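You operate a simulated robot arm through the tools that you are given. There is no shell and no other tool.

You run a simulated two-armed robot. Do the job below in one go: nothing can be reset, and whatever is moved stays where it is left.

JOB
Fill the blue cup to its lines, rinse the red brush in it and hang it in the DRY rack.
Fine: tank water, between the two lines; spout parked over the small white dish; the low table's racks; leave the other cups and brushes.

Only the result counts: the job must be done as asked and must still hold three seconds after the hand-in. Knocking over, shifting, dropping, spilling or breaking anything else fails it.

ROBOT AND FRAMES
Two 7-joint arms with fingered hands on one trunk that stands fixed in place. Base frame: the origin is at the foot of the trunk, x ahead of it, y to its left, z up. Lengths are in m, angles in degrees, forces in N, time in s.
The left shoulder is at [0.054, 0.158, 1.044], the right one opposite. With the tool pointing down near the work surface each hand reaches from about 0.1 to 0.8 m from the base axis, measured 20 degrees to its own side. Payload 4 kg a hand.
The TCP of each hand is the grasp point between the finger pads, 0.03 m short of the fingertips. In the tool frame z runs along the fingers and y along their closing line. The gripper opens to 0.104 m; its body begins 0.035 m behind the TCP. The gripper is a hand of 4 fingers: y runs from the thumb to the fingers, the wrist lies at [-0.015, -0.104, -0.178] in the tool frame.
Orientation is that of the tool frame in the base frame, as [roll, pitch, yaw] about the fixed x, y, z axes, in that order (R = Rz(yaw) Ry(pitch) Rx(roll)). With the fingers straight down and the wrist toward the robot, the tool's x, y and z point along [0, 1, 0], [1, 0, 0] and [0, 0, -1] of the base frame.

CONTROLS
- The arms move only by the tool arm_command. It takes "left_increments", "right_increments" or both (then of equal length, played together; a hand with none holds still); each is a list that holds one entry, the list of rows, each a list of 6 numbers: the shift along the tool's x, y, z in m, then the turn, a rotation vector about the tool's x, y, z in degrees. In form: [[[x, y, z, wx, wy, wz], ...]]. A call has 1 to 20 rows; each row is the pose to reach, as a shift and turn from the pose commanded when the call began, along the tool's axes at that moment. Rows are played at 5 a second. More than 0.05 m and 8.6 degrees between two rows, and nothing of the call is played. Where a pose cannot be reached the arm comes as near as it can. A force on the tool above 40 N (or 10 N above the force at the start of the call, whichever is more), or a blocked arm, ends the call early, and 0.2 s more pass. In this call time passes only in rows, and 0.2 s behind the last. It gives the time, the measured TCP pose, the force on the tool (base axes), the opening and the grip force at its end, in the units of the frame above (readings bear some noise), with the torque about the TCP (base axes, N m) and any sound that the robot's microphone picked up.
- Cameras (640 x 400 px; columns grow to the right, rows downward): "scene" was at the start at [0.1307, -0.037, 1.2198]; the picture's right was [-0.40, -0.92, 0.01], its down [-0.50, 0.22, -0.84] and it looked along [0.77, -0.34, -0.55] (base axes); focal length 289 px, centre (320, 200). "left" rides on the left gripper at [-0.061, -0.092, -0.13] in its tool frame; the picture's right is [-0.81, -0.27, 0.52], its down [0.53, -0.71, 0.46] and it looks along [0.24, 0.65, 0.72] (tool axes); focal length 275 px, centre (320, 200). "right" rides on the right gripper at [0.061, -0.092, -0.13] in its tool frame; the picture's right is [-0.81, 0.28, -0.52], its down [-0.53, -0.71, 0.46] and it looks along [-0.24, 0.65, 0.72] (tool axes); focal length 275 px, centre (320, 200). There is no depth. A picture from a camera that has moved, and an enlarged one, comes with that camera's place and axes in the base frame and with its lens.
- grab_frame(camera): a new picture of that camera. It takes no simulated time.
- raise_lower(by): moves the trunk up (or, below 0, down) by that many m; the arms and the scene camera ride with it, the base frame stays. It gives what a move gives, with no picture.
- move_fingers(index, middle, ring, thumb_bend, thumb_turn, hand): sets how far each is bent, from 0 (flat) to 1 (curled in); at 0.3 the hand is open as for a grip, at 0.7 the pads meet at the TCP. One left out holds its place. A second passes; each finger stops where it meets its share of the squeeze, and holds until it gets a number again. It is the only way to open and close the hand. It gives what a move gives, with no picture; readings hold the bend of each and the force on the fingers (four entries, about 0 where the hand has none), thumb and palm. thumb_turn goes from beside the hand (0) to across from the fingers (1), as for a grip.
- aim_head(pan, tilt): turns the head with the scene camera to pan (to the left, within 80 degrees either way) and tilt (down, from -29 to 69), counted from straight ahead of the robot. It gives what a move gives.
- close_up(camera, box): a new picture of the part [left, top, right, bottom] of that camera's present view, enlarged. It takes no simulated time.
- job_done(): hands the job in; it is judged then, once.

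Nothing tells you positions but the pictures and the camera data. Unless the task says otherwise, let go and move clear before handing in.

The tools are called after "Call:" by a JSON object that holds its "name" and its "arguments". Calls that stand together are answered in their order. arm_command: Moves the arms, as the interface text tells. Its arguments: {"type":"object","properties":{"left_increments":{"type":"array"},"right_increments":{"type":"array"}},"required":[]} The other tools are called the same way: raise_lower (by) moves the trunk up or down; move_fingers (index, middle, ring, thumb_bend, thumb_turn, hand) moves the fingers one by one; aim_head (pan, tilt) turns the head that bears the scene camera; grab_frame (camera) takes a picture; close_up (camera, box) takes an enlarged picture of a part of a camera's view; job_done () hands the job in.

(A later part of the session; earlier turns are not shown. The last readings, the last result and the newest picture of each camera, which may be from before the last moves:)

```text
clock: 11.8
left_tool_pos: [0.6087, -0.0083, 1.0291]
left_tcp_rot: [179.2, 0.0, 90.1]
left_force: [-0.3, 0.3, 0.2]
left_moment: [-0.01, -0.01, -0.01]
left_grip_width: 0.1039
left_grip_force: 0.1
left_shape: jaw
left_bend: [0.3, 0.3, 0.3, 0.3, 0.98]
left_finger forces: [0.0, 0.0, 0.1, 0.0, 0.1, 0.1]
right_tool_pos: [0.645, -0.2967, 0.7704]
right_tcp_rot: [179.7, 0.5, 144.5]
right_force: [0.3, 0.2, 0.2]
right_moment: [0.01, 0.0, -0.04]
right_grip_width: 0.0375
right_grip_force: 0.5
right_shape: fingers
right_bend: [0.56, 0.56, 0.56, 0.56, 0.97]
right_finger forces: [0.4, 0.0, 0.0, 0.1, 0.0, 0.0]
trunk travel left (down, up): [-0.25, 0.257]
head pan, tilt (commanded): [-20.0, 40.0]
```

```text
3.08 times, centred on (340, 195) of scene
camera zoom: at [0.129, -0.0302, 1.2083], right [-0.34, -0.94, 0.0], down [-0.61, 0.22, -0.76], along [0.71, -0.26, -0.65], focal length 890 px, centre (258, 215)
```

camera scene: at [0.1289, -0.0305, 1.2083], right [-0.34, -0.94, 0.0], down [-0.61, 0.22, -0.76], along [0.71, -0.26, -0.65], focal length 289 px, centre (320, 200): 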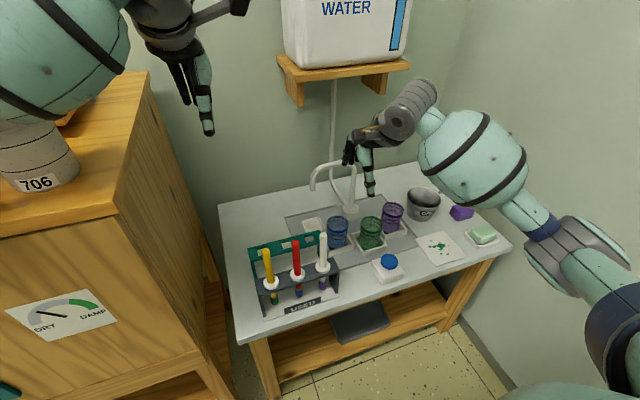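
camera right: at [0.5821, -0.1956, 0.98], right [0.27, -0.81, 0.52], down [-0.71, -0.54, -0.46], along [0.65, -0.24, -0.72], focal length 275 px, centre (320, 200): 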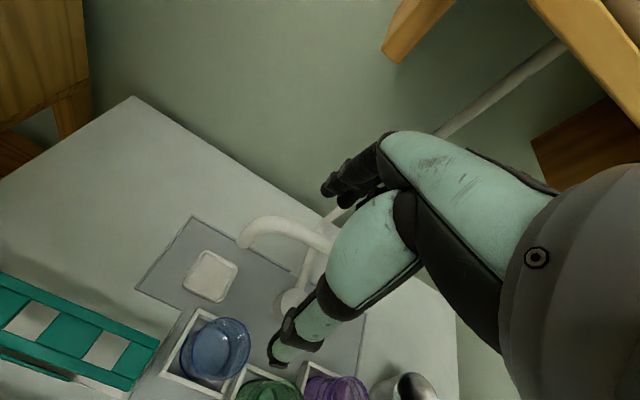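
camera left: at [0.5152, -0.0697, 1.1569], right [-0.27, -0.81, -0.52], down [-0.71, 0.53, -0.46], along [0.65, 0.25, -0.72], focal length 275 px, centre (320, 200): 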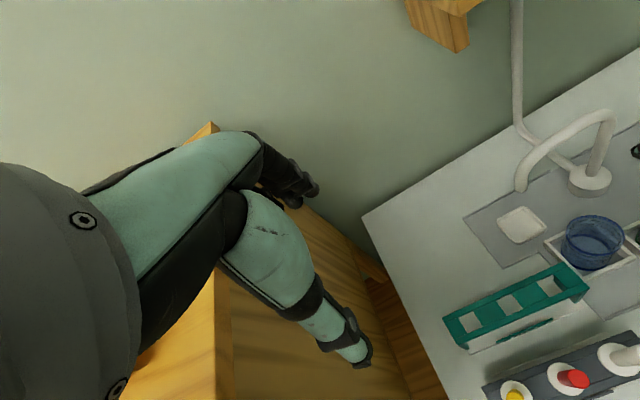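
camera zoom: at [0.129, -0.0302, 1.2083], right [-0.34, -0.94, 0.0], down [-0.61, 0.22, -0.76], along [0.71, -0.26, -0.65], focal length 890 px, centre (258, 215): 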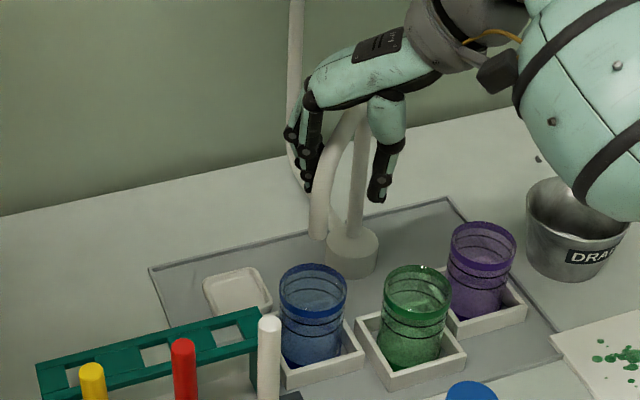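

The spout tip at about (0.633, -0.266) is now right over the centre of the blue cup. I'll ease off the contact, lift straight up and check that the spout stays.

Call:
{"name": "arm_command", "arguments": {"right_increments": [[[0, 0.005, 0, 0, 0, 0], [0, 0.01, 0, 0, 0, 0], [0, 0.01, -0.02, 0, 0, 0], [0, 0.01, -0.045, 0, 0, 0], [0, 0.01, -0.07, 0, 0, 0]]]}}

Call:
{"name": "close_up", "arguments": {"camera": "left", "box": [500, 130, 640, 290]}}

Call:
{"name": "close_up", "arguments": {"camera": "scene", "box": [270, 130, 410, 260]}}

```text
clock: 13.0
left_tool_pos: [0.6082, -0.0084, 1.0288]
left_tcp_rot: [179.4, 0.0, 90.0]
left_force: [-0.2, 0.0, -0.4]
left_moment: [0.0, -0.04, 0.04]
left_grip_width: 0.1038
left_grip_force: 0.1
left_shape: jaw
left_bend: [0.3, 0.3, 0.3, 0.3, 0.98]
left_finger forces: [0.0, 0.1, 0.1, 0.1, 0.0, 0.0]
right_tool_pos: [0.6468, -0.287, 0.8425]
right_tcp_rot: [179.8, 0.4, 144.4]
right_force: [0.5, 0.2, -0.2]
right_moment: [0.0, 0.03, 0.0]
right_grip_width: 0.0369
right_grip_force: 0.1
right_shape: fingers
right_bend: [0.56, 0.56, 0.56, 0.56, 0.97]
right_finger forces: [0.1, 0.0, 0.0, 0.0, 0.0, 0.0]
trunk travel left (down, up): [-0.25, 0.257]
head pan, tilt (commanded): [-20.0, 40.0]
```

```text
2.50 times, centred on (570, 210) of left
camera zoom: at [0.5149, -0.0691, 1.1571], right [-0.27, -0.81, -0.52], down [-0.71, 0.53, -0.46], along [0.65, 0.25, -0.72], focal length 688 px, centre (-305, 175)
```

zoom: 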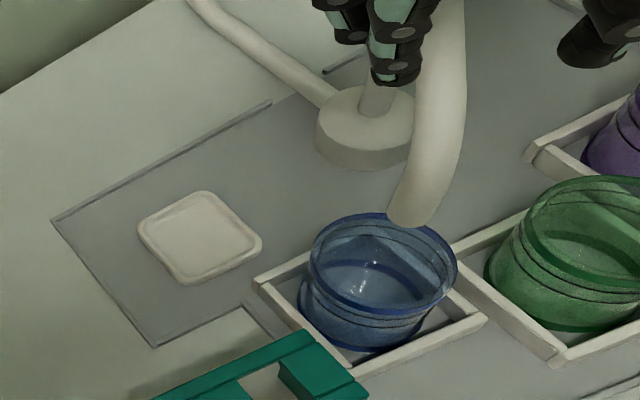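

```text
3.08 times, centred on (340, 195) of scene
camera zoom: at [0.1287, -0.03, 1.2084], right [-0.34, -0.94, 0.0], down [-0.61, 0.22, -0.76], along [0.71, -0.26, -0.65], focal length 890 px, centre (258, 215)
```

zoom: 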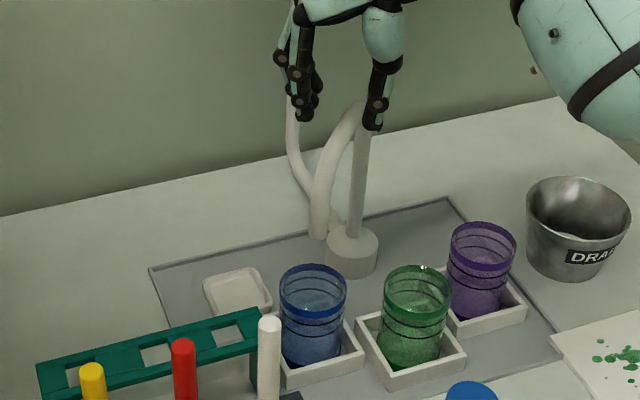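

The spout stays over the blue cup. Next I'll carry the right hand back over the blue button, close the fingers into a poking tip and check the alignment before pressing.

Call:
{"name": "arm_command", "arguments": {"right_increments": [[[0, 0, -0.015, 0, 0, 0], [0.016, -0.0286, -0.015, 0, 0, 0], [0.033, -0.0571, -0.015, 0, 0, 0], [0.05, -0.0857, 0.0, 0, 0, 0], [0.066, -0.1142, 0.03, 0, 0, 0], [0.0826, -0.1428, 0.06, 0, 0, 0], [0.0826, -0.1428, 0.095, 0, 0, 0], [0.0826, -0.1428, 0.1225, 0, 0, 0]]]}}

Call:
{"name": "move_fingers", "arguments": {"hand": "right", "index": 0.68, "middle": 0.68, "ring": 0.68, "thumb_bend": 0.68}}

Call:
{"name": "grab_frame", "arguments": {"camera": "right"}}

Call:
{"name": "close_up", "arguments": {"camera": "scene", "box": [290, 150, 470, 300]}}

Call:
{"name": "close_up", "arguments": {"camera": "left", "box": [500, 130, 640, 290]}}

```text
clock: 14.8
left_tool_pos: [0.6084, -0.0088, 1.029]
left_tcp_rot: [179.3, 0.1, 90.2]
left_force: [-0.1, -0.5, -0.1]
left_moment: [-0.01, 0.0, 0.02]
left_grip_width: 0.1042
left_grip_force: 0.1
left_shape: jaw
left_bend: [0.3, 0.3, 0.3, 0.3, 0.98]
left_finger forces: [0.0, 0.0, 0.0, 0.0, 0.1, 0.0]
right_tool_pos: [0.5008, -0.3532, 0.72]
right_tcp_rot: [179.8, 0.5, 144.4]
right_force: [0.7, 0.7, -0.7]
right_moment: [-0.01, -0.01, 0.01]
right_grip_width: 0.0368
right_grip_force: 0.0
right_shape: fingers
right_bend: [0.56, 0.56, 0.56, 0.56, 0.97]
right_finger forces: [0.1, 0.1, 0.0, 0.1, 0.0, 0.0]
trunk travel left (down, up): [-0.25, 0.257]
head pan, tilt (commanded): [-20.0, 40.0]
```

```text
clock: 15.8
left_tool_pos: [0.6092, -0.0096, 1.0291]
left_tcp_rot: [179.2, 0.1, 90.0]
left_force: [1.5, 0.6, -0.1]
left_moment: [0.0, 0.01, 0.0]
left_grip_width: 0.1037
left_grip_force: 0.1
left_shape: jaw
left_bend: [0.3, 0.3, 0.3, 0.3, 0.98]
left_finger forces: [0.1, 0.0, 0.0, 0.1, 0.0, 0.0]
right_tool_pos: [0.4997, -0.3537, 0.7198]
right_tcp_rot: [179.8, 0.6, 144.5]
right_force: [0.3, -1.0, -0.1]
right_moment: [0.03, -0.01, 0.03]
right_grip_width: 0.0067
right_grip_force: 0.0
right_shape: fingers
right_bend: [0.68, 0.68, 0.68, 0.68, 0.97]
right_finger forces: [0.1, 0.0, 0.1, 0.0, 0.1, 0.1]
trunk travel left (down, up): [-0.25, 0.257]
head pan, tilt (commanded): [-20.0, 40.0]
```

```text
taken
camera right: at [0.3957, -0.3922, 0.8486], right [0.81, -0.25, 0.53], down [0.02, -0.89, -0.45], along [0.58, 0.38, -0.72], focal length 275 px, centre (320, 200)
```

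right: 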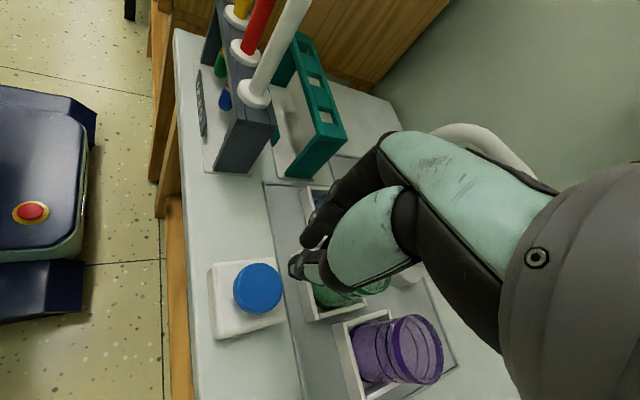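

```text
2.67 times, centred on (380, 225) of scene
camera zoom: at [0.1286, -0.0302, 1.2084], right [-0.34, -0.94, 0.0], down [-0.61, 0.22, -0.76], along [0.71, -0.26, -0.65], focal length 771 px, centre (160, 133)
```

zoom: 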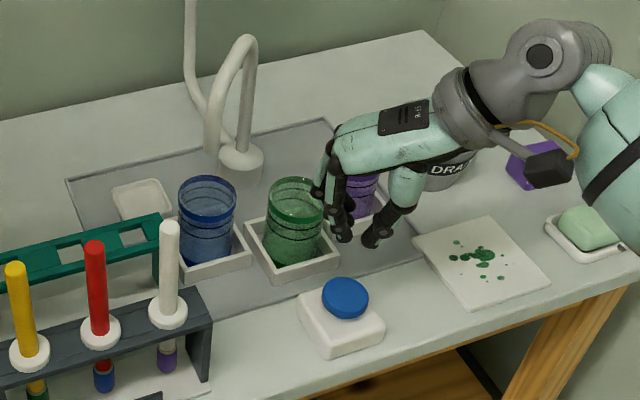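

```text
2.50 times, centred on (570, 210) of left
camera zoom: at [0.5151, -0.0694, 1.1569], right [-0.27, -0.81, -0.52], down [-0.71, 0.53, -0.46], along [0.65, 0.25, -0.72], focal length 688 px, centre (-305, 175)
```

zoom: 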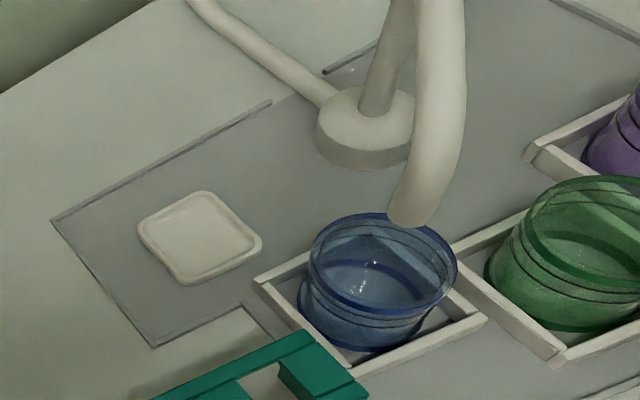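

The closed fingertips are above the button, within a few millimetres. I'll lower to about 3 cm above it and look again before pressing.

Call:
{"name": "arm_command", "arguments": {"right_increments": [[[0.002, -0.002, 0.015, 0, 0, 0], [0.0043, -0.0043, 0.035, 0, 0, 0], [0.0043, -0.0043, 0.052, 0, 0, 0]]]}}

Call:
{"name": "close_up", "arguments": {"camera": "right", "box": [200, 180, 400, 360]}}

Call:
{"name": "close_up", "arguments": {"camera": "scene", "box": [320, 190, 440, 290]}}

```text
clock: 16.6
left_tool_pos: [0.6086, -0.0093, 1.0282]
left_tcp_rot: [179.3, 0.0, 90.1]
left_force: [0.3, 0.2, -0.5]
left_moment: [0.01, 0.02, 0.0]
left_grip_width: 0.1036
left_grip_force: 0.1
left_shape: jaw
left_bend: [0.3, 0.3, 0.3, 0.3, 0.98]
left_finger forces: [0.0, 0.0, 0.1, 0.0, 0.1, 0.1]
right_tool_pos: [0.4932, -0.3572, 0.6647]
right_tcp_rot: [179.8, 0.4, 144.5]
right_force: [0.9, -0.3, 0.0]
right_moment: [-0.02, 0.01, 0.02]
right_grip_width: 0.0065
right_grip_force: 0.1
right_shape: fingers
right_bend: [0.68, 0.68, 0.68, 0.68, 0.97]
right_finger forces: [0.1, 0.1, 0.1, 0.0, 0.1, 0.0]
trunk travel left (down, up): [-0.25, 0.257]
head pan, tilt (commanded): [-20.0, 40.0]
```

```text
2.22 times, centred on (300, 270) of right
camera zoom: at [0.3892, -0.3958, 0.7945], right [0.81, -0.25, 0.53], down [0.02, -0.89, -0.45], along [0.58, 0.38, -0.72], focal length 612 px, centre (364, 44)
```

zoom: 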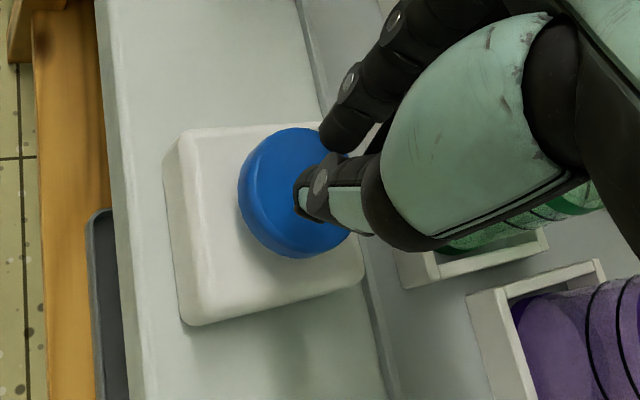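

```text
4.00 times, centred on (380, 240) of scene
camera zoom: at [0.1288, -0.0304, 1.2083], right [-0.34, -0.94, 0.0], down [-0.61, 0.22, -0.76], along [0.71, -0.26, -0.65], focal length 1157 px, centre (80, 40)
```

zoom: 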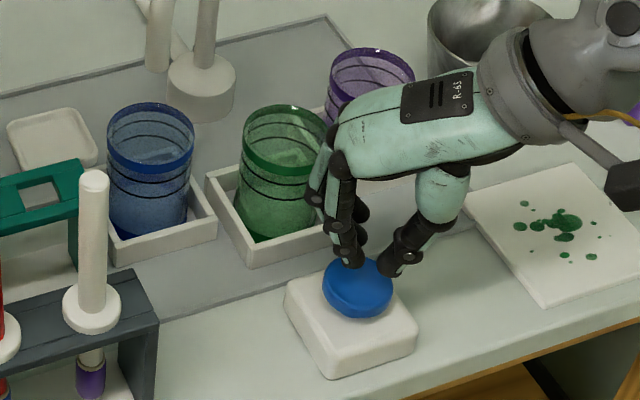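

The fingertips are about 2.5 cm above the button. I'll give one short press and release in a single call, then check the sound and the cup.

Call:
{"name": "arm_command", "arguments": {"right_increments": [[[0, 0, 0.015, 0, 0, 0], [0, 0, 0.026, 0, 0, 0], [0, 0, 0.033, 0, 0, 0], [0, 0, 0.015, 0, 0, 0], [0, 0, 0.005, 0, 0, 0]]]}}

Call:
{"name": "close_up", "arguments": {"camera": "scene", "box": [290, 170, 410, 270]}}

Call:
{"name": "close_up", "arguments": {"camera": "left", "box": [500, 130, 640, 290]}}

```text
clock: 17.8
left_tool_pos: [0.6082, -0.0094, 1.0277]
left_tcp_rot: [179.4, 0.0, 90.1]
left_force: [0.4, 0.3, -1.0]
left_moment: [-0.02, 0.01, -0.04]
left_grip_width: 0.1037
left_grip_force: 0.0
left_shape: jaw
left_bend: [0.3, 0.3, 0.3, 0.3, 0.98]
left_finger forces: [0.1, 0.1, 0.0, 0.0, 0.0, 0.0]
right_tool_pos: [0.4925, -0.3566, 0.6607]
right_tcp_rot: [179.6, 0.5, 144.5]
right_force: [-0.4, 0.4, 0.3]
right_moment: [0.02, 0.01, -0.03]
right_grip_width: 0.0061
right_grip_force: 0.1
right_shape: fingers
right_bend: [0.68, 0.68, 0.68, 0.68, 0.98]
right_finger forces: [0.0, 0.0, 0.0, 0.0, 0.2, 0.1]
trunk travel left (down, up): [-0.25, 0.257]
head pan, tilt (commanded): [-20.0, 40.0]
heard: click
```

```text
4.00 times, centred on (350, 220) of scene
camera zoom: at [0.1284, -0.0302, 1.2084], right [-0.34, -0.94, 0.0], down [-0.61, 0.22, -0.76], along [0.71, -0.26, -0.65], focal length 1157 px, centre (200, 120)
```

zoom: 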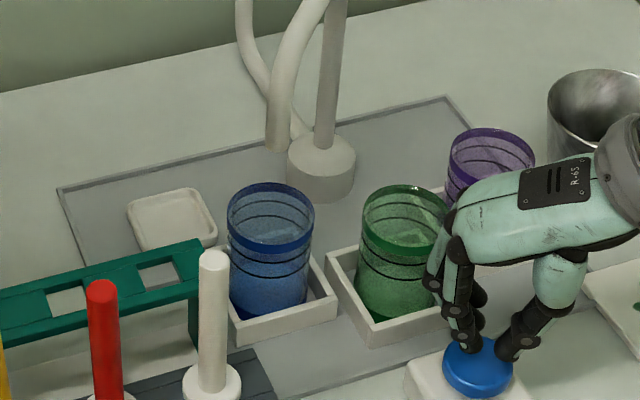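

```text
2.50 times, centred on (570, 210) of left
camera zoom: at [0.5149, -0.0693, 1.157], right [-0.27, -0.81, -0.52], down [-0.71, 0.53, -0.46], along [0.65, 0.25, -0.72], focal length 688 px, centre (-305, 175)
```

zoom: 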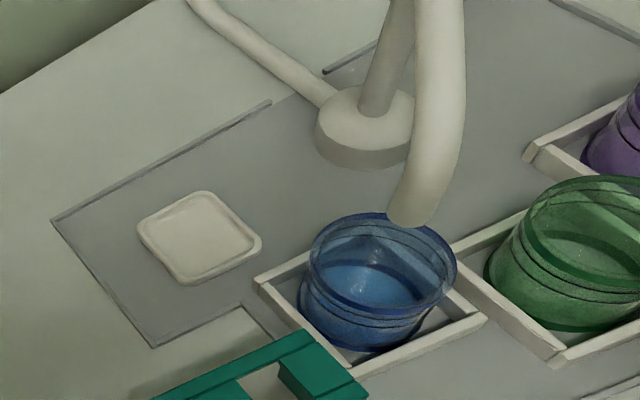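

I heard a click, and the bottom of the blue cup now shows water. I'll wait a moment without touching the button to learn whether the flow has stopped by itself.

Call:
{"name": "arm_command", "arguments": {"right_increments": [[[0, 0, 0, 0, 0, 0]]]}}

Call:
{"name": "close_up", "arguments": {"camera": "left", "box": [560, 190, 640, 290]}}

Call:
{"name": "close_up", "arguments": {"camera": "scene", "box": [320, 190, 370, 250]}}

```text
clock: 18.2
left_tool_pos: [0.6085, -0.0096, 1.0281]
left_tcp_rot: [179.4, 0.0, 90.2]
left_force: [-0.1, 0.0, -0.7]
left_moment: [0.03, 0.01, 0.03]
left_grip_width: 0.1039
left_grip_force: 0.1
left_shape: jaw
left_bend: [0.3, 0.3, 0.3, 0.3, 0.98]
left_finger forces: [0.1, 0.0, 0.1, 0.0, 0.0, 0.0]
right_tool_pos: [0.4928, -0.3566, 0.6617]
right_tcp_rot: [179.6, 0.5, 144.4]
right_force: [-0.2, 0.3, -0.3]
right_moment: [-0.01, -0.01, 0.01]
right_grip_width: 0.0061
right_grip_force: 0.1
right_shape: fingers
right_bend: [0.68, 0.68, 0.68, 0.68, 0.98]
right_finger forces: [0.0, 0.0, 0.0, 0.0, 0.0, 0.1]
trunk travel left (down, up): [-0.25, 0.257]
head pan, tilt (commanded): [-20.0, 40.0]
```

```text
4.00 times, centred on (600, 240) of left
camera zoom: at [0.515, -0.0693, 1.1569], right [-0.27, -0.81, -0.52], down [-0.71, 0.53, -0.46], along [0.65, 0.25, -0.72], focal length 1101 px, centre (-800, 40)
```

zoom: 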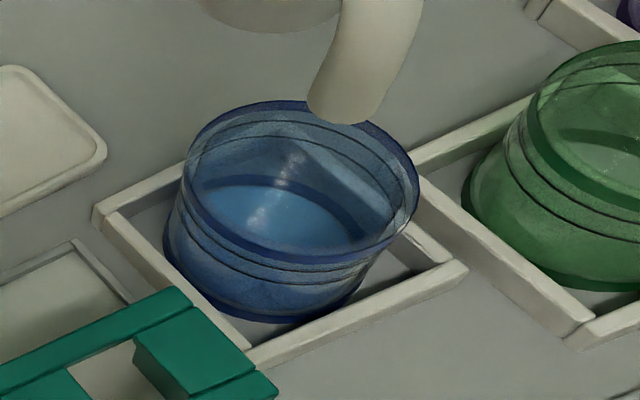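

```text
6.67 times, centred on (345, 220) of scene
camera zoom: at [0.1286, -0.0302, 1.2084], right [-0.34, -0.94, 0.0], down [-0.61, 0.22, -0.76], along [0.71, -0.26, -0.65], focal length 1928 px, centre (153, 67)
```

zoom: 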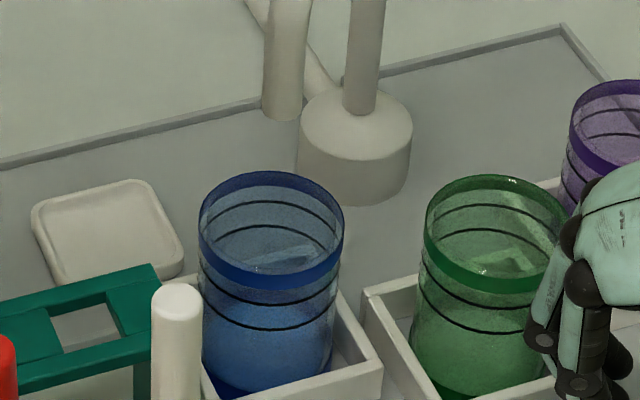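

The flow stops on release, so the button works only while held. I'll enlarge the cup more to learn how much one press added.

Call:
{"name": "close_up", "arguments": {"camera": "left", "box": [575, 205, 639, 275]}}

Call:
{"name": "close_up", "arguments": {"camera": "scene", "box": [328, 212, 352, 254]}}

Call:
{"name": "close_up", "arguments": {"camera": "right", "box": [240, 100, 440, 300]}}

```text
5.71 times, centred on (607, 240) of left
camera zoom: at [0.515, -0.0693, 1.1569], right [-0.27, -0.81, -0.52], down [-0.71, 0.53, -0.46], along [0.65, 0.25, -0.72], focal length 1573 px, centre (-1320, -29)
```

zoom: 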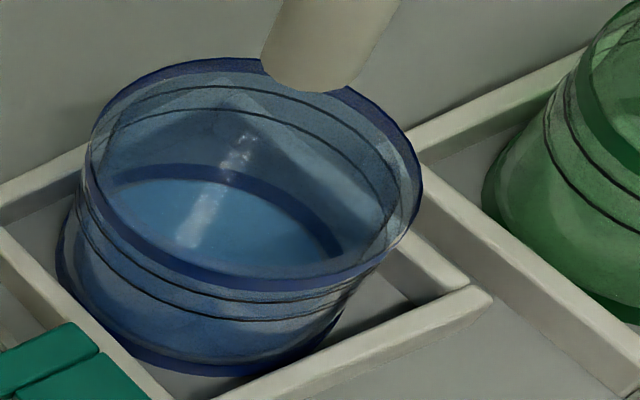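

```text
9.52 times, centred on (340, 233) of scene
camera zoom: at [0.1286, -0.0302, 1.2084], right [-0.34, -0.94, 0.0], down [-0.61, 0.22, -0.76], along [0.71, -0.26, -0.65], focal length 2755 px, centre (130, -114)
```

zoom: 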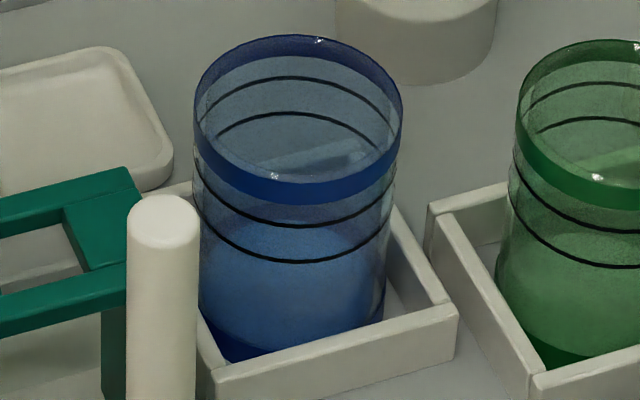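

```text
2.00 times, centred on (340, 200) of right
camera zoom: at [0.3889, -0.3951, 0.7904], right [0.81, -0.25, 0.53], down [0.02, -0.89, -0.45], along [0.58, 0.38, -0.72], focal length 551 px, centre (280, 200)
```

zoom: 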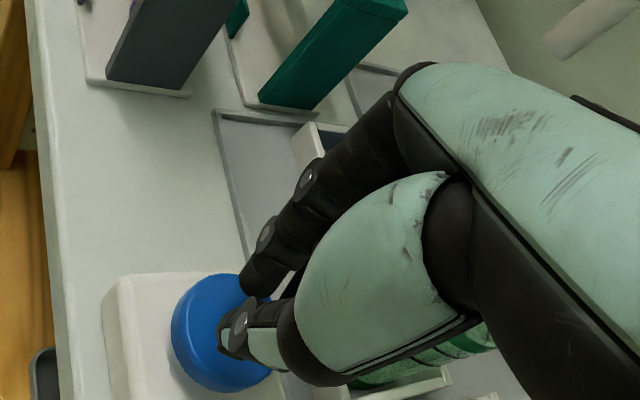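

The lines are about 1.7 cm and 3.1 cm below the rim, and the short press gave only a thin layer at the bottom. I'll now hold the button for about 1.6 s, release and measure again.

Call:
{"name": "arm_command", "arguments": {"right_increments": [[[0, 0, 0.016, 0, 0, 0], [0, 0, 0.028, 0, 0, 0], [0, 0, 0.028, 0, 0, 0], [0, 0, 0.028, 0, 0, 0], [0, 0, 0.028, 0, 0, 0], [0, 0, 0.028, 0, 0, 0], [0, 0, 0.028, 0, 0, 0], [0, 0, 0.028, 0, 0, 0], [0, 0, 0.012, 0, 0, 0], [0, 0, 0, 0, 0, 0]]]}}

Call:
{"name": "close_up", "arguments": {"camera": "left", "box": [575, 205, 639, 275]}}

Call:
{"name": "close_up", "arguments": {"camera": "scene", "box": [328, 212, 352, 254]}}

```text
clock: 20.4
left_tool_pos: [0.6084, -0.0091, 1.0295]
left_tcp_rot: [179.2, 0.0, 90.1]
left_force: [0.1, 0.0, -0.2]
left_moment: [-0.01, 0.0, 0.01]
left_grip_width: 0.1038
left_grip_force: 0.0
left_shape: jaw
left_bend: [0.3, 0.3, 0.3, 0.3, 0.98]
left_finger forces: [0.0, 0.0, 0.0, 0.0, 0.0, 0.0]
right_tool_pos: [0.4928, -0.3546, 0.6609]
right_tcp_rot: [179.8, 0.4, 144.5]
right_force: [-0.9, -0.4, 0.3]
right_moment: [-0.01, 0.02, 0.0]
right_grip_width: 0.0059
right_grip_force: 0.0
right_shape: fingers
right_bend: [0.68, 0.68, 0.68, 0.68, 0.98]
right_finger forces: [0.0, 0.1, 0.0, 0.0, 0.0, 0.0]
trunk travel left (down, up): [-0.25, 0.257]
head pan, tilt (commanded): [-20.0, 40.0]
heard: click
```

```text
5.71 times, centred on (607, 240) of left
camera zoom: at [0.5147, -0.0693, 1.1571], right [-0.27, -0.81, -0.52], down [-0.71, 0.53, -0.46], along [0.65, 0.24, -0.72], focal length 1573 px, centre (-1320, -29)
```

zoom: 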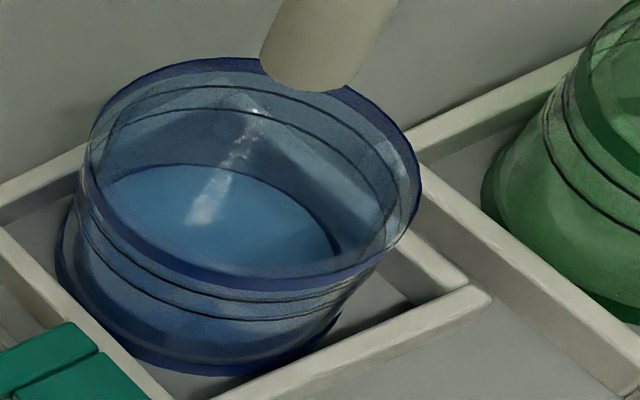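

```text
9.52 times, centred on (340, 233) of scene
camera zoom: at [0.1283, -0.0301, 1.2084], right [-0.34, -0.94, 0.0], down [-0.61, 0.22, -0.76], along [0.71, -0.26, -0.65], focal length 2755 px, centre (130, -114)
```

zoom: 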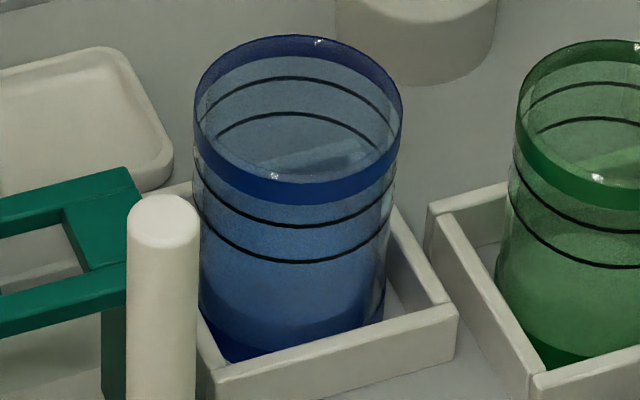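

The level rose well under 1 cm in about 1.5 s, so the pump is slow. I'll hold for about 3.2 s and measure again.

Call:
{"name": "arm_command", "arguments": {"right_increments": [[[0, 0, 0.016, 0, 0, 0], [0, 0, 0.028, 0, 0, 0], [0, 0, 0.028, 0, 0, 0], [0, 0, 0.028, 0, 0, 0], [0, 0, 0.028, 0, 0, 0], [0, 0, 0.028, 0, 0, 0], [0, 0, 0.028, 0, 0, 0], [0, 0, 0.028, 0, 0, 0], [0, 0, 0.028, 0, 0, 0], [0, 0, 0.028, 0, 0, 0], [0, 0, 0.028, 0, 0, 0], [0, 0, 0.028, 0, 0, 0], [0, 0, 0.028, 0, 0, 0], [0, 0, 0.028, 0, 0, 0], [0, 0, 0.028, 0, 0, 0], [0, 0, 0.012, 0, 0, 0], [0, 0, 0, 0, 0, 0]]]}}

Call:
{"name": "close_up", "arguments": {"camera": "left", "box": [575, 205, 639, 275]}}

Call:
{"name": "close_up", "arguments": {"camera": "scene", "box": [328, 212, 352, 254]}}

```text
clock: 24.0
left_tool_pos: [0.6078, -0.0088, 1.0283]
left_tcp_rot: [179.3, 0.0, 90.1]
left_force: [-0.4, 0.3, 0.1]
left_moment: [-0.04, 0.01, -0.03]
left_grip_width: 0.1039
left_grip_force: 0.1
left_shape: jaw
left_bend: [0.3, 0.3, 0.3, 0.3, 0.98]
left_finger forces: [0.1, 0.0, 0.0, 0.0, 0.0, 0.1]
right_tool_pos: [0.4931, -0.3561, 0.6597]
right_tcp_rot: [179.8, 0.6, 144.5]
right_force: [0.6, -0.5, 0.0]
right_moment: [0.01, -0.01, 0.02]
right_grip_width: 0.0054
right_grip_force: 0.0
right_shape: fingers
right_bend: [0.68, 0.68, 0.68, 0.68, 0.98]
right_finger forces: [0.0, 0.0, 0.0, 0.1, 0.1, 0.0]
trunk travel left (down, up): [-0.25, 0.257]
head pan, tilt (commanded): [-20.0, 40.0]
heard: click
```

```text
5.71 times, centred on (607, 240) of left
camera zoom: at [0.5146, -0.0693, 1.1571], right [-0.27, -0.81, -0.52], down [-0.71, 0.53, -0.46], along [0.65, 0.25, -0.72], focal length 1573 px, centre (-1320, -29)
```

zoom: 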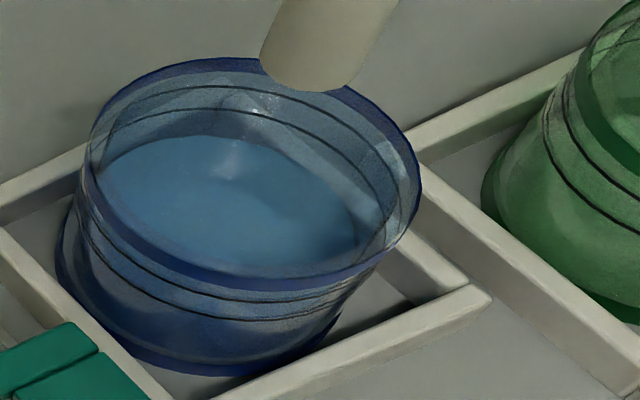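

```text
9.52 times, centred on (340, 233) of scene
camera zoom: at [0.1282, -0.0301, 1.2084], right [-0.34, -0.94, 0.0], down [-0.61, 0.22, -0.76], along [0.71, -0.26, -0.65], focal length 2755 px, centre (130, -114)
```

zoom: 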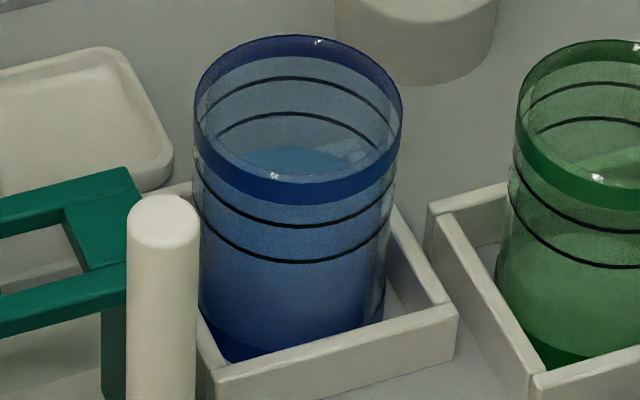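

The water surface is now about 1.1 cm below the lower line, and the level rises about 7 mm per second. I'll hold for about 1.8 s more.

Call:
{"name": "arm_command", "arguments": {"right_increments": [[[0, 0, 0.016, 0, 0, 0], [0, 0, 0.028, 0, 0, 0], [0, 0, 0.028, 0, 0, 0], [0, 0, 0.028, 0, 0, 0], [0, 0, 0.028, 0, 0, 0], [0, 0, 0.028, 0, 0, 0], [0, 0, 0.028, 0, 0, 0], [0, 0, 0.028, 0, 0, 0], [0, 0, 0.028, 0, 0, 0], [0, 0, 0.012, 0, 0, 0], [0, 0, 0, 0, 0, 0]]]}}

Call:
{"name": "close_up", "arguments": {"camera": "left", "box": [575, 205, 639, 275]}}

Call:
{"name": "close_up", "arguments": {"camera": "scene", "box": [328, 212, 352, 254]}}

```text
clock: 26.4
left_tool_pos: [0.6082, -0.0089, 1.027]
left_tcp_rot: [179.3, 0.0, 90.2]
left_force: [0.1, -0.3, 0.1]
left_moment: [-0.01, 0.0, 0.02]
left_grip_width: 0.1042
left_grip_force: 0.1
left_shape: jaw
left_bend: [0.3, 0.3, 0.3, 0.3, 0.98]
left_finger forces: [0.0, 0.0, 0.1, 0.1, 0.0, 0.0]
right_tool_pos: [0.4943, -0.3568, 0.6617]
right_tcp_rot: [179.8, 0.5, 144.5]
right_force: [0.5, -0.4, -0.3]
right_moment: [-0.01, 0.01, 0.01]
right_grip_width: 0.0058
right_grip_force: 0.0
right_shape: fingers
right_bend: [0.68, 0.68, 0.68, 0.68, 0.98]
right_finger forces: [0.0, 0.1, 0.0, 0.1, 0.1, 0.1]
trunk travel left (down, up): [-0.25, 0.257]
head pan, tilt (commanded): [-20.0, 40.0]
heard: click
```

```text
5.71 times, centred on (607, 240) of left
camera zoom: at [0.515, -0.0693, 1.1569], right [-0.27, -0.81, -0.52], down [-0.71, 0.53, -0.46], along [0.65, 0.25, -0.72], focal length 1573 px, centre (-1320, -29)
```

zoom: 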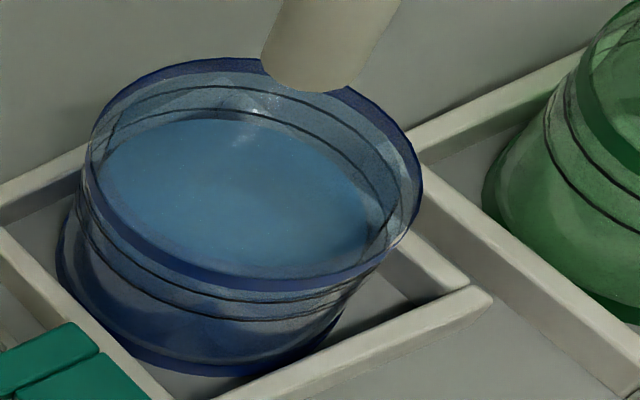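

```text
9.52 times, centred on (340, 233) of scene
camera zoom: at [0.1286, -0.0301, 1.2084], right [-0.34, -0.94, 0.0], down [-0.61, 0.22, -0.76], along [0.71, -0.26, -0.65], focal length 2755 px, centre (130, -114)
```

zoom: 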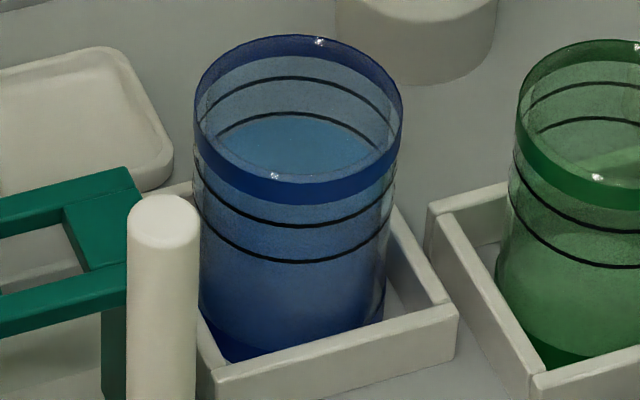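

The surface is now about level with the lower line. One more press of about 0.9 s should bring it between the lines.

Call:
{"name": "arm_command", "arguments": {"right_increments": [[[0, 0, 0.016, 0, 0, 0], [0, 0, 0.028, 0, 0, 0], [0, 0, 0.028, 0, 0, 0], [0, 0, 0.028, 0, 0, 0], [0, 0, 0.028, 0, 0, 0], [0, 0, 0.012, 0, 0, 0], [0, 0, 0, 0, 0, 0]]]}}

Call:
{"name": "close_up", "arguments": {"camera": "left", "box": [575, 205, 639, 275]}}

Call:
{"name": "close_up", "arguments": {"camera": "scene", "box": [328, 212, 352, 254]}}

```text
clock: 28.0
left_tool_pos: [0.6079, -0.009, 1.0285]
left_tcp_rot: [179.3, 0.1, 90.2]
left_force: [0.1, -0.7, 0.9]
left_moment: [0.02, 0.0, 0.0]
left_grip_width: 0.104
left_grip_force: 0.0
left_shape: jaw
left_bend: [0.3, 0.3, 0.3, 0.3, 0.98]
left_finger forces: [0.0, 0.0, 0.0, 0.0, 0.1, 0.0]
right_tool_pos: [0.4933, -0.3554, 0.6606]
right_tcp_rot: [179.8, 0.4, 144.6]
right_force: [0.0, -0.1, -0.4]
right_moment: [0.01, -0.04, -0.01]
right_grip_width: 0.006
right_grip_force: 0.0
right_shape: fingers
right_bend: [0.68, 0.68, 0.68, 0.68, 0.98]
right_finger forces: [0.0, 0.0, 0.1, 0.1, 0.0, 0.1]
trunk travel left (down, up): [-0.25, 0.257]
head pan, tilt (commanded): [-20.0, 40.0]
heard: click
```

```text
5.71 times, centred on (607, 240) of left
camera zoom: at [0.5149, -0.0693, 1.157], right [-0.27, -0.81, -0.52], down [-0.71, 0.53, -0.46], along [0.65, 0.25, -0.72], focal length 1573 px, centre (-1320, -29)
```

zoom: 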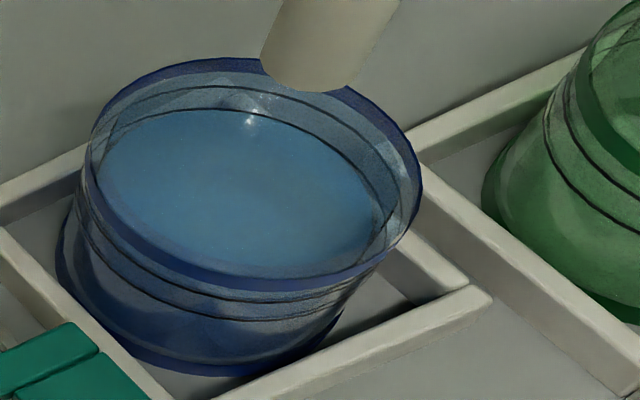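

```text
9.52 times, centred on (340, 233) of scene
camera zoom: at [0.1285, -0.0302, 1.2084], right [-0.34, -0.94, 0.0], down [-0.61, 0.22, -0.76], along [0.71, -0.26, -0.65], focal length 2755 px, centre (130, -114)
```

zoom: 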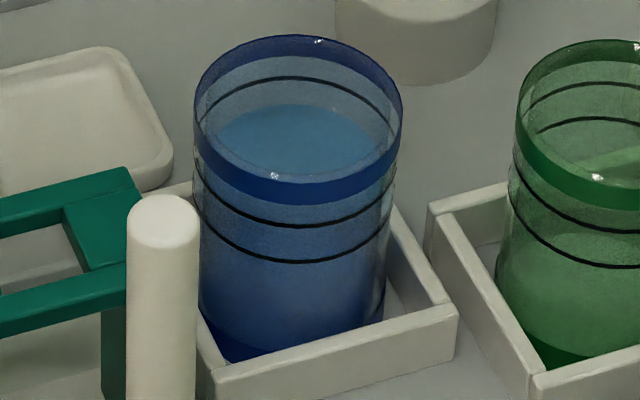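

The lower line's back arc is now under water and the surface is about 4–5 mm above it. A short press of about 0.4 s should bring it near the middle of the band.

Call:
{"name": "arm_command", "arguments": {"right_increments": [[[0, 0, 0.016, 0, 0, 0], [0, 0, 0.028, 0, 0, 0], [0, 0, 0.028, 0, 0, 0], [0, 0, 0.012, 0, 0, 0], [0, 0, 0, 0, 0, 0], [0, 0, -0.03, 0, 0, 0]]]}}

Call:
{"name": "close_up", "arguments": {"camera": "left", "box": [575, 205, 639, 275]}}

Call:
{"name": "close_up", "arguments": {"camera": "scene", "box": [328, 212, 352, 254]}}

```text
clock: 29.4
left_tool_pos: [0.6074, -0.0094, 1.0285]
left_tcp_rot: [179.2, 0.0, 90.1]
left_force: [-0.1, 0.1, 0.4]
left_moment: [-0.01, 0.02, -0.02]
left_grip_width: 0.1039
left_grip_force: 0.0
left_shape: jaw
left_bend: [0.3, 0.3, 0.3, 0.3, 0.98]
left_finger forces: [0.1, 0.1, 0.0, 0.0, 0.0, 0.0]
right_tool_pos: [0.4945, -0.3556, 0.6933]
right_tcp_rot: [179.8, 0.4, 144.5]
right_force: [0.2, -0.1, 0.1]
right_moment: [0.02, 0.0, 0.01]
right_grip_width: 0.0059
right_grip_force: 0.1
right_shape: fingers
right_bend: [0.68, 0.68, 0.68, 0.68, 0.98]
right_finger forces: [0.0, 0.0, 0.1, 0.0, 0.0, 0.0]
trunk travel left (down, up): [-0.25, 0.257]
head pan, tilt (commanded): [-20.0, 40.0]
heard: click
```

```text
5.71 times, centred on (607, 240) of left
camera zoom: at [0.5148, -0.0691, 1.1571], right [-0.27, -0.81, -0.52], down [-0.71, 0.53, -0.46], along [0.65, 0.24, -0.72], focal length 1573 px, centre (-1320, -29)
```

zoom: 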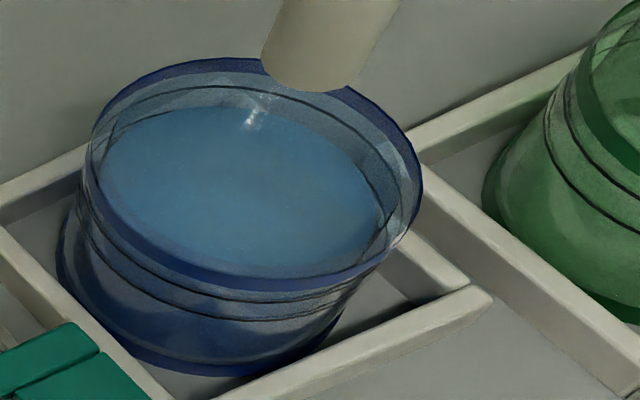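

```text
9.52 times, centred on (340, 233) of scene
camera zoom: at [0.1284, -0.0299, 1.2084], right [-0.34, -0.94, 0.0], down [-0.61, 0.22, -0.76], along [0.71, -0.26, -0.65], focal length 2755 px, centre (130, -114)
```

zoom: 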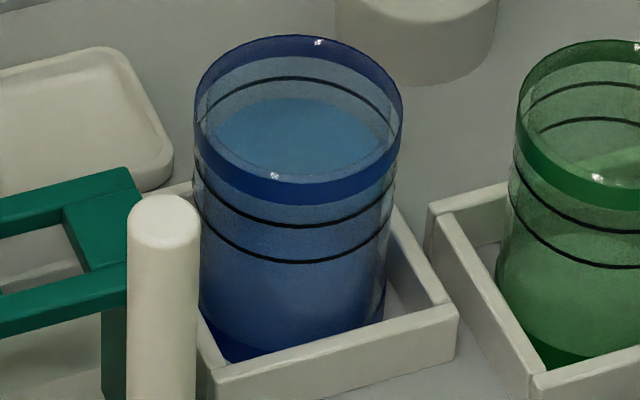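

The surface is now near the middle between the two lines. Next I'll bring the right hand, slightly opened, back above the spout along the reverse path.

Call:
{"name": "arm_command", "arguments": {"right_increments": [[[0, 0, -0.04, 0, 0, 0], [0, 0, -0.08, 0, 0, 0], [0, 0, -0.12, 0, 0, 0], [0, 0, -0.165, 0, 0, 0]]]}}

Call:
{"name": "move_fingers", "arguments": {"hand": "right", "index": 0.5, "middle": 0.5, "ring": 0.5, "thumb_bend": 0.5}}

Call:
{"name": "arm_command", "arguments": {"right_increments": [[[-0.0174, 0.0294, 0, 0, 0, 0], [-0.0348, 0.0588, 0, 0, 0, 0], [-0.0521, 0.0883, 0, 0, 0, 0], [-0.0695, 0.1177, 0, 0, 0, 0], [-0.0869, 0.1471, 0, 0, 0, 0], [-0.0869, 0.1471, 0.012, 0, 0, 0]]]}}

Call:
{"name": "close_up", "arguments": {"camera": "left", "box": [480, 80, 640, 290]}}

Call:
{"name": "close_up", "arguments": {"camera": "right", "box": [180, 120, 380, 320]}}

Call:
{"name": "close_up", "arguments": {"camera": "scene", "box": [270, 130, 410, 260]}}

```text
clock: 30.4
left_tool_pos: [0.6093, -0.0083, 1.0283]
left_tcp_rot: [179.4, 0.0, 90.1]
left_force: [0.3, 0.3, -0.1]
left_moment: [0.0, 0.0, -0.02]
left_grip_width: 0.104
left_grip_force: 0.0
left_shape: jaw
left_bend: [0.3, 0.3, 0.3, 0.3, 0.98]
left_finger forces: [0.1, 0.0, 0.0, 0.0, 0.0, 0.0]
right_tool_pos: [0.4917, -0.3539, 0.8533]
right_tcp_rot: [179.9, 0.5, 144.4]
right_force: [-0.9, -0.6, 0.1]
right_moment: [-0.01, 0.03, -0.01]
right_grip_width: 0.0056
right_grip_force: 0.2
right_shape: fingers
right_bend: [0.68, 0.68, 0.68, 0.68, 0.98]
right_finger forces: [0.0, 0.1, 0.0, 0.1, 0.0, 0.0]
trunk travel left (down, up): [-0.25, 0.257]
head pan, tilt (commanded): [-20.0, 40.0]
```

```text
clock: 31.4
left_tool_pos: [0.6079, -0.0085, 1.0278]
left_tcp_rot: [179.2, 0.0, 90.0]
left_force: [-1.0, 0.3, 0.0]
left_moment: [0.0, -0.01, 0.0]
left_grip_width: 0.1037
left_grip_force: 0.2
left_shape: jaw
left_bend: [0.3, 0.3, 0.3, 0.3, 0.98]
left_finger forces: [0.0, 0.1, 0.0, 0.1, 0.0, 0.0]
right_tool_pos: [0.4927, -0.3557, 0.8543]
right_tcp_rot: [179.8, 0.5, 144.5]
right_force: [-0.5, 0.1, -0.3]
right_moment: [-0.01, 0.03, 0.0]
right_grip_width: 0.0511
right_grip_force: 0.0
right_shape: fingers
right_bend: [0.5, 0.5, 0.5, 0.5, 0.98]
right_finger forces: [0.0, 0.0, 0.0, 0.1, 0.1, 0.0]
trunk travel left (down, up): [-0.25, 0.257]
head pan, tilt (commanded): [-20.0, 40.0]
```

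```text
clock: 32.8
left_tool_pos: [0.6081, -0.0096, 1.0282]
left_tcp_rot: [179.3, 0.0, 90.1]
left_force: [-0.7, -0.5, 0.1]
left_moment: [0.02, 0.04, 0.0]
left_grip_width: 0.1039
left_grip_force: 0.1
left_shape: jaw
left_bend: [0.3, 0.3, 0.3, 0.3, 0.98]
left_finger forces: [0.1, 0.1, 0.0, 0.0, 0.1, 0.0]
right_tool_pos: [0.6491, -0.2876, 0.8452]
right_tcp_rot: [179.8, 0.6, 144.4]
right_force: [0.7, 0.1, 0.8]
right_moment: [0.03, 0.02, -0.02]
right_grip_width: 0.0519
right_grip_force: 0.1
right_shape: fingers
right_bend: [0.5, 0.5, 0.5, 0.5, 0.98]
right_finger forces: [0.0, 0.0, 0.0, 0.0, 0.0, 0.0]
trunk travel left (down, up): [-0.25, 0.257]
head pan, tilt (commanded): [-20.0, 40.0]
```

```text
1.90 times, centred on (560, 185) of left
camera zoom: at [0.5147, -0.0701, 1.157], right [-0.27, -0.81, -0.52], down [-0.71, 0.53, -0.46], along [0.65, 0.25, -0.72], focal length 524 px, centre (-137, 229)
```

zoom: 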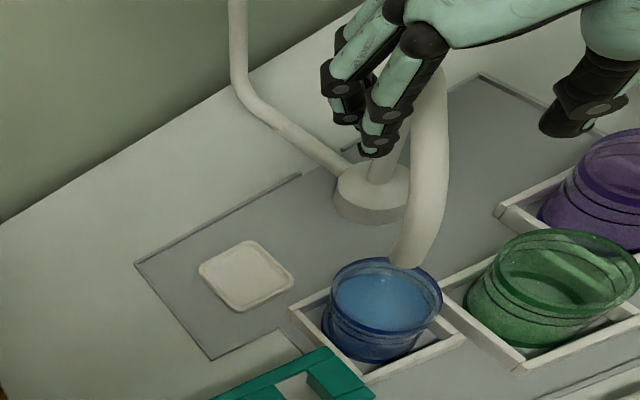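

```text
2.00 times, centred on (280, 220) of right
camera zoom: at [0.5447, -0.3265, 0.974], right [0.81, -0.25, 0.53], down [0.02, -0.89, -0.45], along [0.58, 0.38, -0.72], focal length 551 px, centre (400, 160)
```

zoom: 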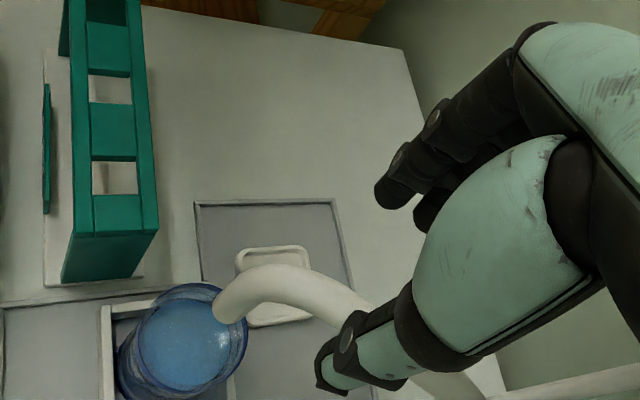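

```text
3.08 times, centred on (340, 195) of scene
camera zoom: at [0.1285, -0.0309, 1.2084], right [-0.34, -0.94, 0.0], down [-0.61, 0.22, -0.76], along [0.71, -0.26, -0.65], focal length 890 px, centre (258, 215)
```

zoom: 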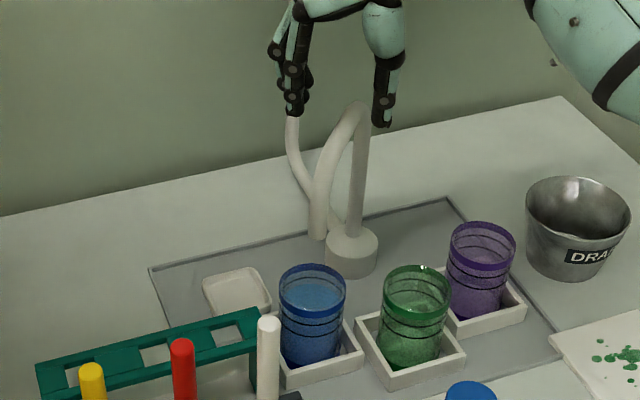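

The spout hasn't moved and sits between thumb and fingers. I'll lower around it, narrow the gap and begin swinging it back.

Call:
{"name": "arm_command", "arguments": {"right_increments": [[[0, 0, 0.02, 0, 0, 0], [0, 0, 0.04, 0, 0, 0], [0, 0, 0.06, 0, 0, 0], [0, 0, 0.073, 0, 0, 0]]]}}

Call:
{"name": "move_fingers", "arguments": {"hand": "right", "index": 0.56, "middle": 0.56, "ring": 0.56, "thumb_bend": 0.56}}

Call:
{"name": "arm_command", "arguments": {"right_increments": [[[-0.0006, 0.007, 0, 0, 0, 4], [-0.0017, 0.014, 0, 0, 0, 8], [-0.0033, 0.0209, 0, 0, 0, 12], [-0.0054, 0.0277, 0, 0, 0, 16], [-0.008, 0.0343, 0, 0, 0, 20]]]}}

Call:
{"name": "close_up", "arguments": {"camera": "left", "box": [480, 80, 640, 290]}}

Call:
{"name": "close_up", "arguments": {"camera": "right", "box": [180, 120, 380, 320]}}

Call:
{"name": "close_up", "arguments": {"camera": "scene", "box": [270, 130, 410, 260]}}

```text
clock: 33.8
left_tool_pos: [0.6095, -0.0096, 1.0281]
left_tcp_rot: [179.4, 0.0, 90.0]
left_force: [-0.4, 0.2, -0.3]
left_moment: [-0.02, -0.01, 0.04]
left_grip_width: 0.1039
left_grip_force: 0.1
left_shape: jaw
left_bend: [0.3, 0.3, 0.3, 0.3, 0.98]
left_finger forces: [0.1, 0.1, 0.1, 0.0, 0.0, 0.0]
right_tool_pos: [0.6515, -0.2891, 0.7718]
right_tcp_rot: [179.8, 0.5, 144.5]
right_force: [0.2, -0.8, 1.3]
right_moment: [0.0, 0.01, 0.0]
right_grip_width: 0.052
right_grip_force: 0.0
right_shape: fingers
right_bend: [0.5, 0.5, 0.5, 0.5, 0.98]
right_finger forces: [0.0, 0.1, 0.0, 0.0, 0.1, 0.0]
trunk travel left (down, up): [-0.25, 0.257]
head pan, tilt (commanded): [-20.0, 40.0]
```

```text
clock: 34.8
left_tool_pos: [0.6074, -0.0095, 1.0275]
left_tcp_rot: [179.3, 0.0, 90.1]
left_force: [0.7, -0.2, 0.7]
left_moment: [0.0, 0.02, 0.04]
left_grip_width: 0.1038
left_grip_force: 0.1
left_shape: jaw
left_bend: [0.3, 0.3, 0.3, 0.3, 0.98]
left_finger forces: [0.0, 0.1, 0.1, 0.0, 0.0, 0.0]
right_tool_pos: [0.6504, -0.2876, 0.7721]
right_tcp_rot: [179.8, 0.4, 144.5]
right_force: [-0.1, 0.0, 0.1]
right_moment: [-0.02, -0.01, 0.02]
right_grip_width: 0.037
right_grip_force: 0.1
right_shape: fingers
right_bend: [0.56, 0.56, 0.56, 0.56, 0.98]
right_finger forces: [0.2, 0.0, 0.0, 0.0, 0.1, 0.0]
trunk travel left (down, up): [-0.25, 0.257]
head pan, tilt (commanded): [-20.0, 40.0]
```

```text
clock: 36.0
left_tool_pos: [0.6077, -0.0094, 1.0282]
left_tcp_rot: [179.2, 0.0, 90.1]
left_force: [-0.5, 0.1, 0.7]
left_moment: [0.0, -0.03, -0.04]
left_grip_width: 0.1039
left_grip_force: 0.1
left_shape: jaw
left_bend: [0.3, 0.3, 0.3, 0.3, 0.98]
left_finger forces: [0.0, 0.0, 0.0, 0.1, 0.0, 0.0]
right_tool_pos: [0.6757, -0.2636, 0.7728]
right_tcp_rot: [179.6, 0.4, 124.4]
right_force: [0.6, 0.4, -1.0]
right_moment: [0.01, 0.02, -0.02]
right_grip_width: 0.0372
right_grip_force: 0.0
right_shape: fingers
right_bend: [0.56, 0.56, 0.56, 0.56, 0.98]
right_finger forces: [0.0, 0.0, 0.0, 0.0, 0.3, 0.0]
trunk travel left (down, up): [-0.25, 0.257]
head pan, tilt (commanded): [-20.0, 40.0]
```

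```text
1.90 times, centred on (560, 185) of left
camera zoom: at [0.5152, -0.0692, 1.1569], right [-0.27, -0.81, -0.52], down [-0.71, 0.53, -0.46], along [0.65, 0.25, -0.72], focal length 524 px, centre (-137, 229)
```

zoom: 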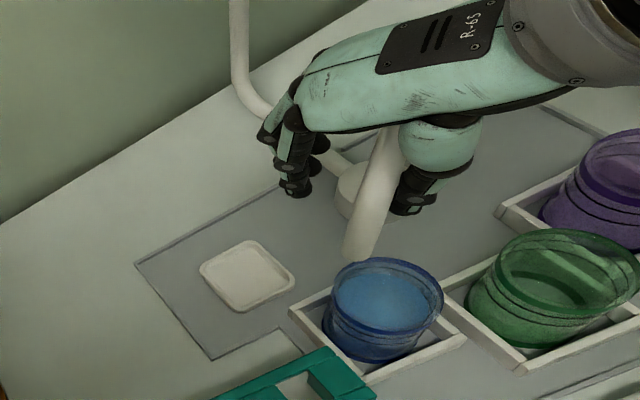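

```text
2.00 times, centred on (280, 220) of right
camera zoom: at [0.5651, -0.2645, 0.9015], right [0.68, -0.51, 0.53], down [-0.28, -0.84, -0.46], along [0.68, 0.16, -0.72], focal length 551 px, centre (400, 160)
```

zoom: 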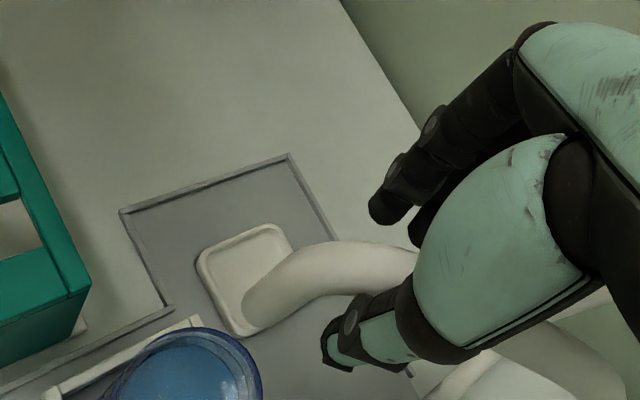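

```text
3.08 times, centred on (340, 195) of scene
camera zoom: at [0.1289, -0.0301, 1.2083], right [-0.34, -0.94, 0.0], down [-0.61, 0.22, -0.76], along [0.71, -0.26, -0.65], focal length 890 px, centre (258, 215)
```

zoom: 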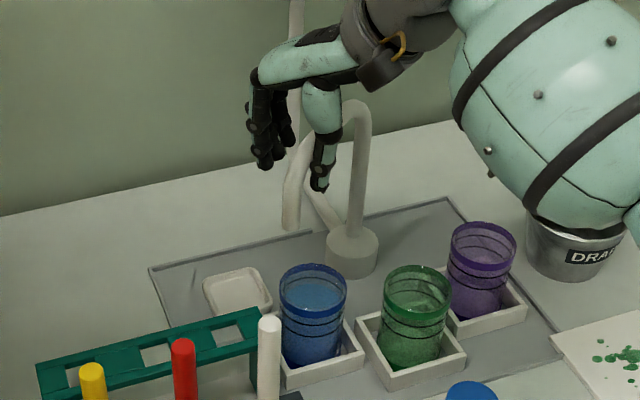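

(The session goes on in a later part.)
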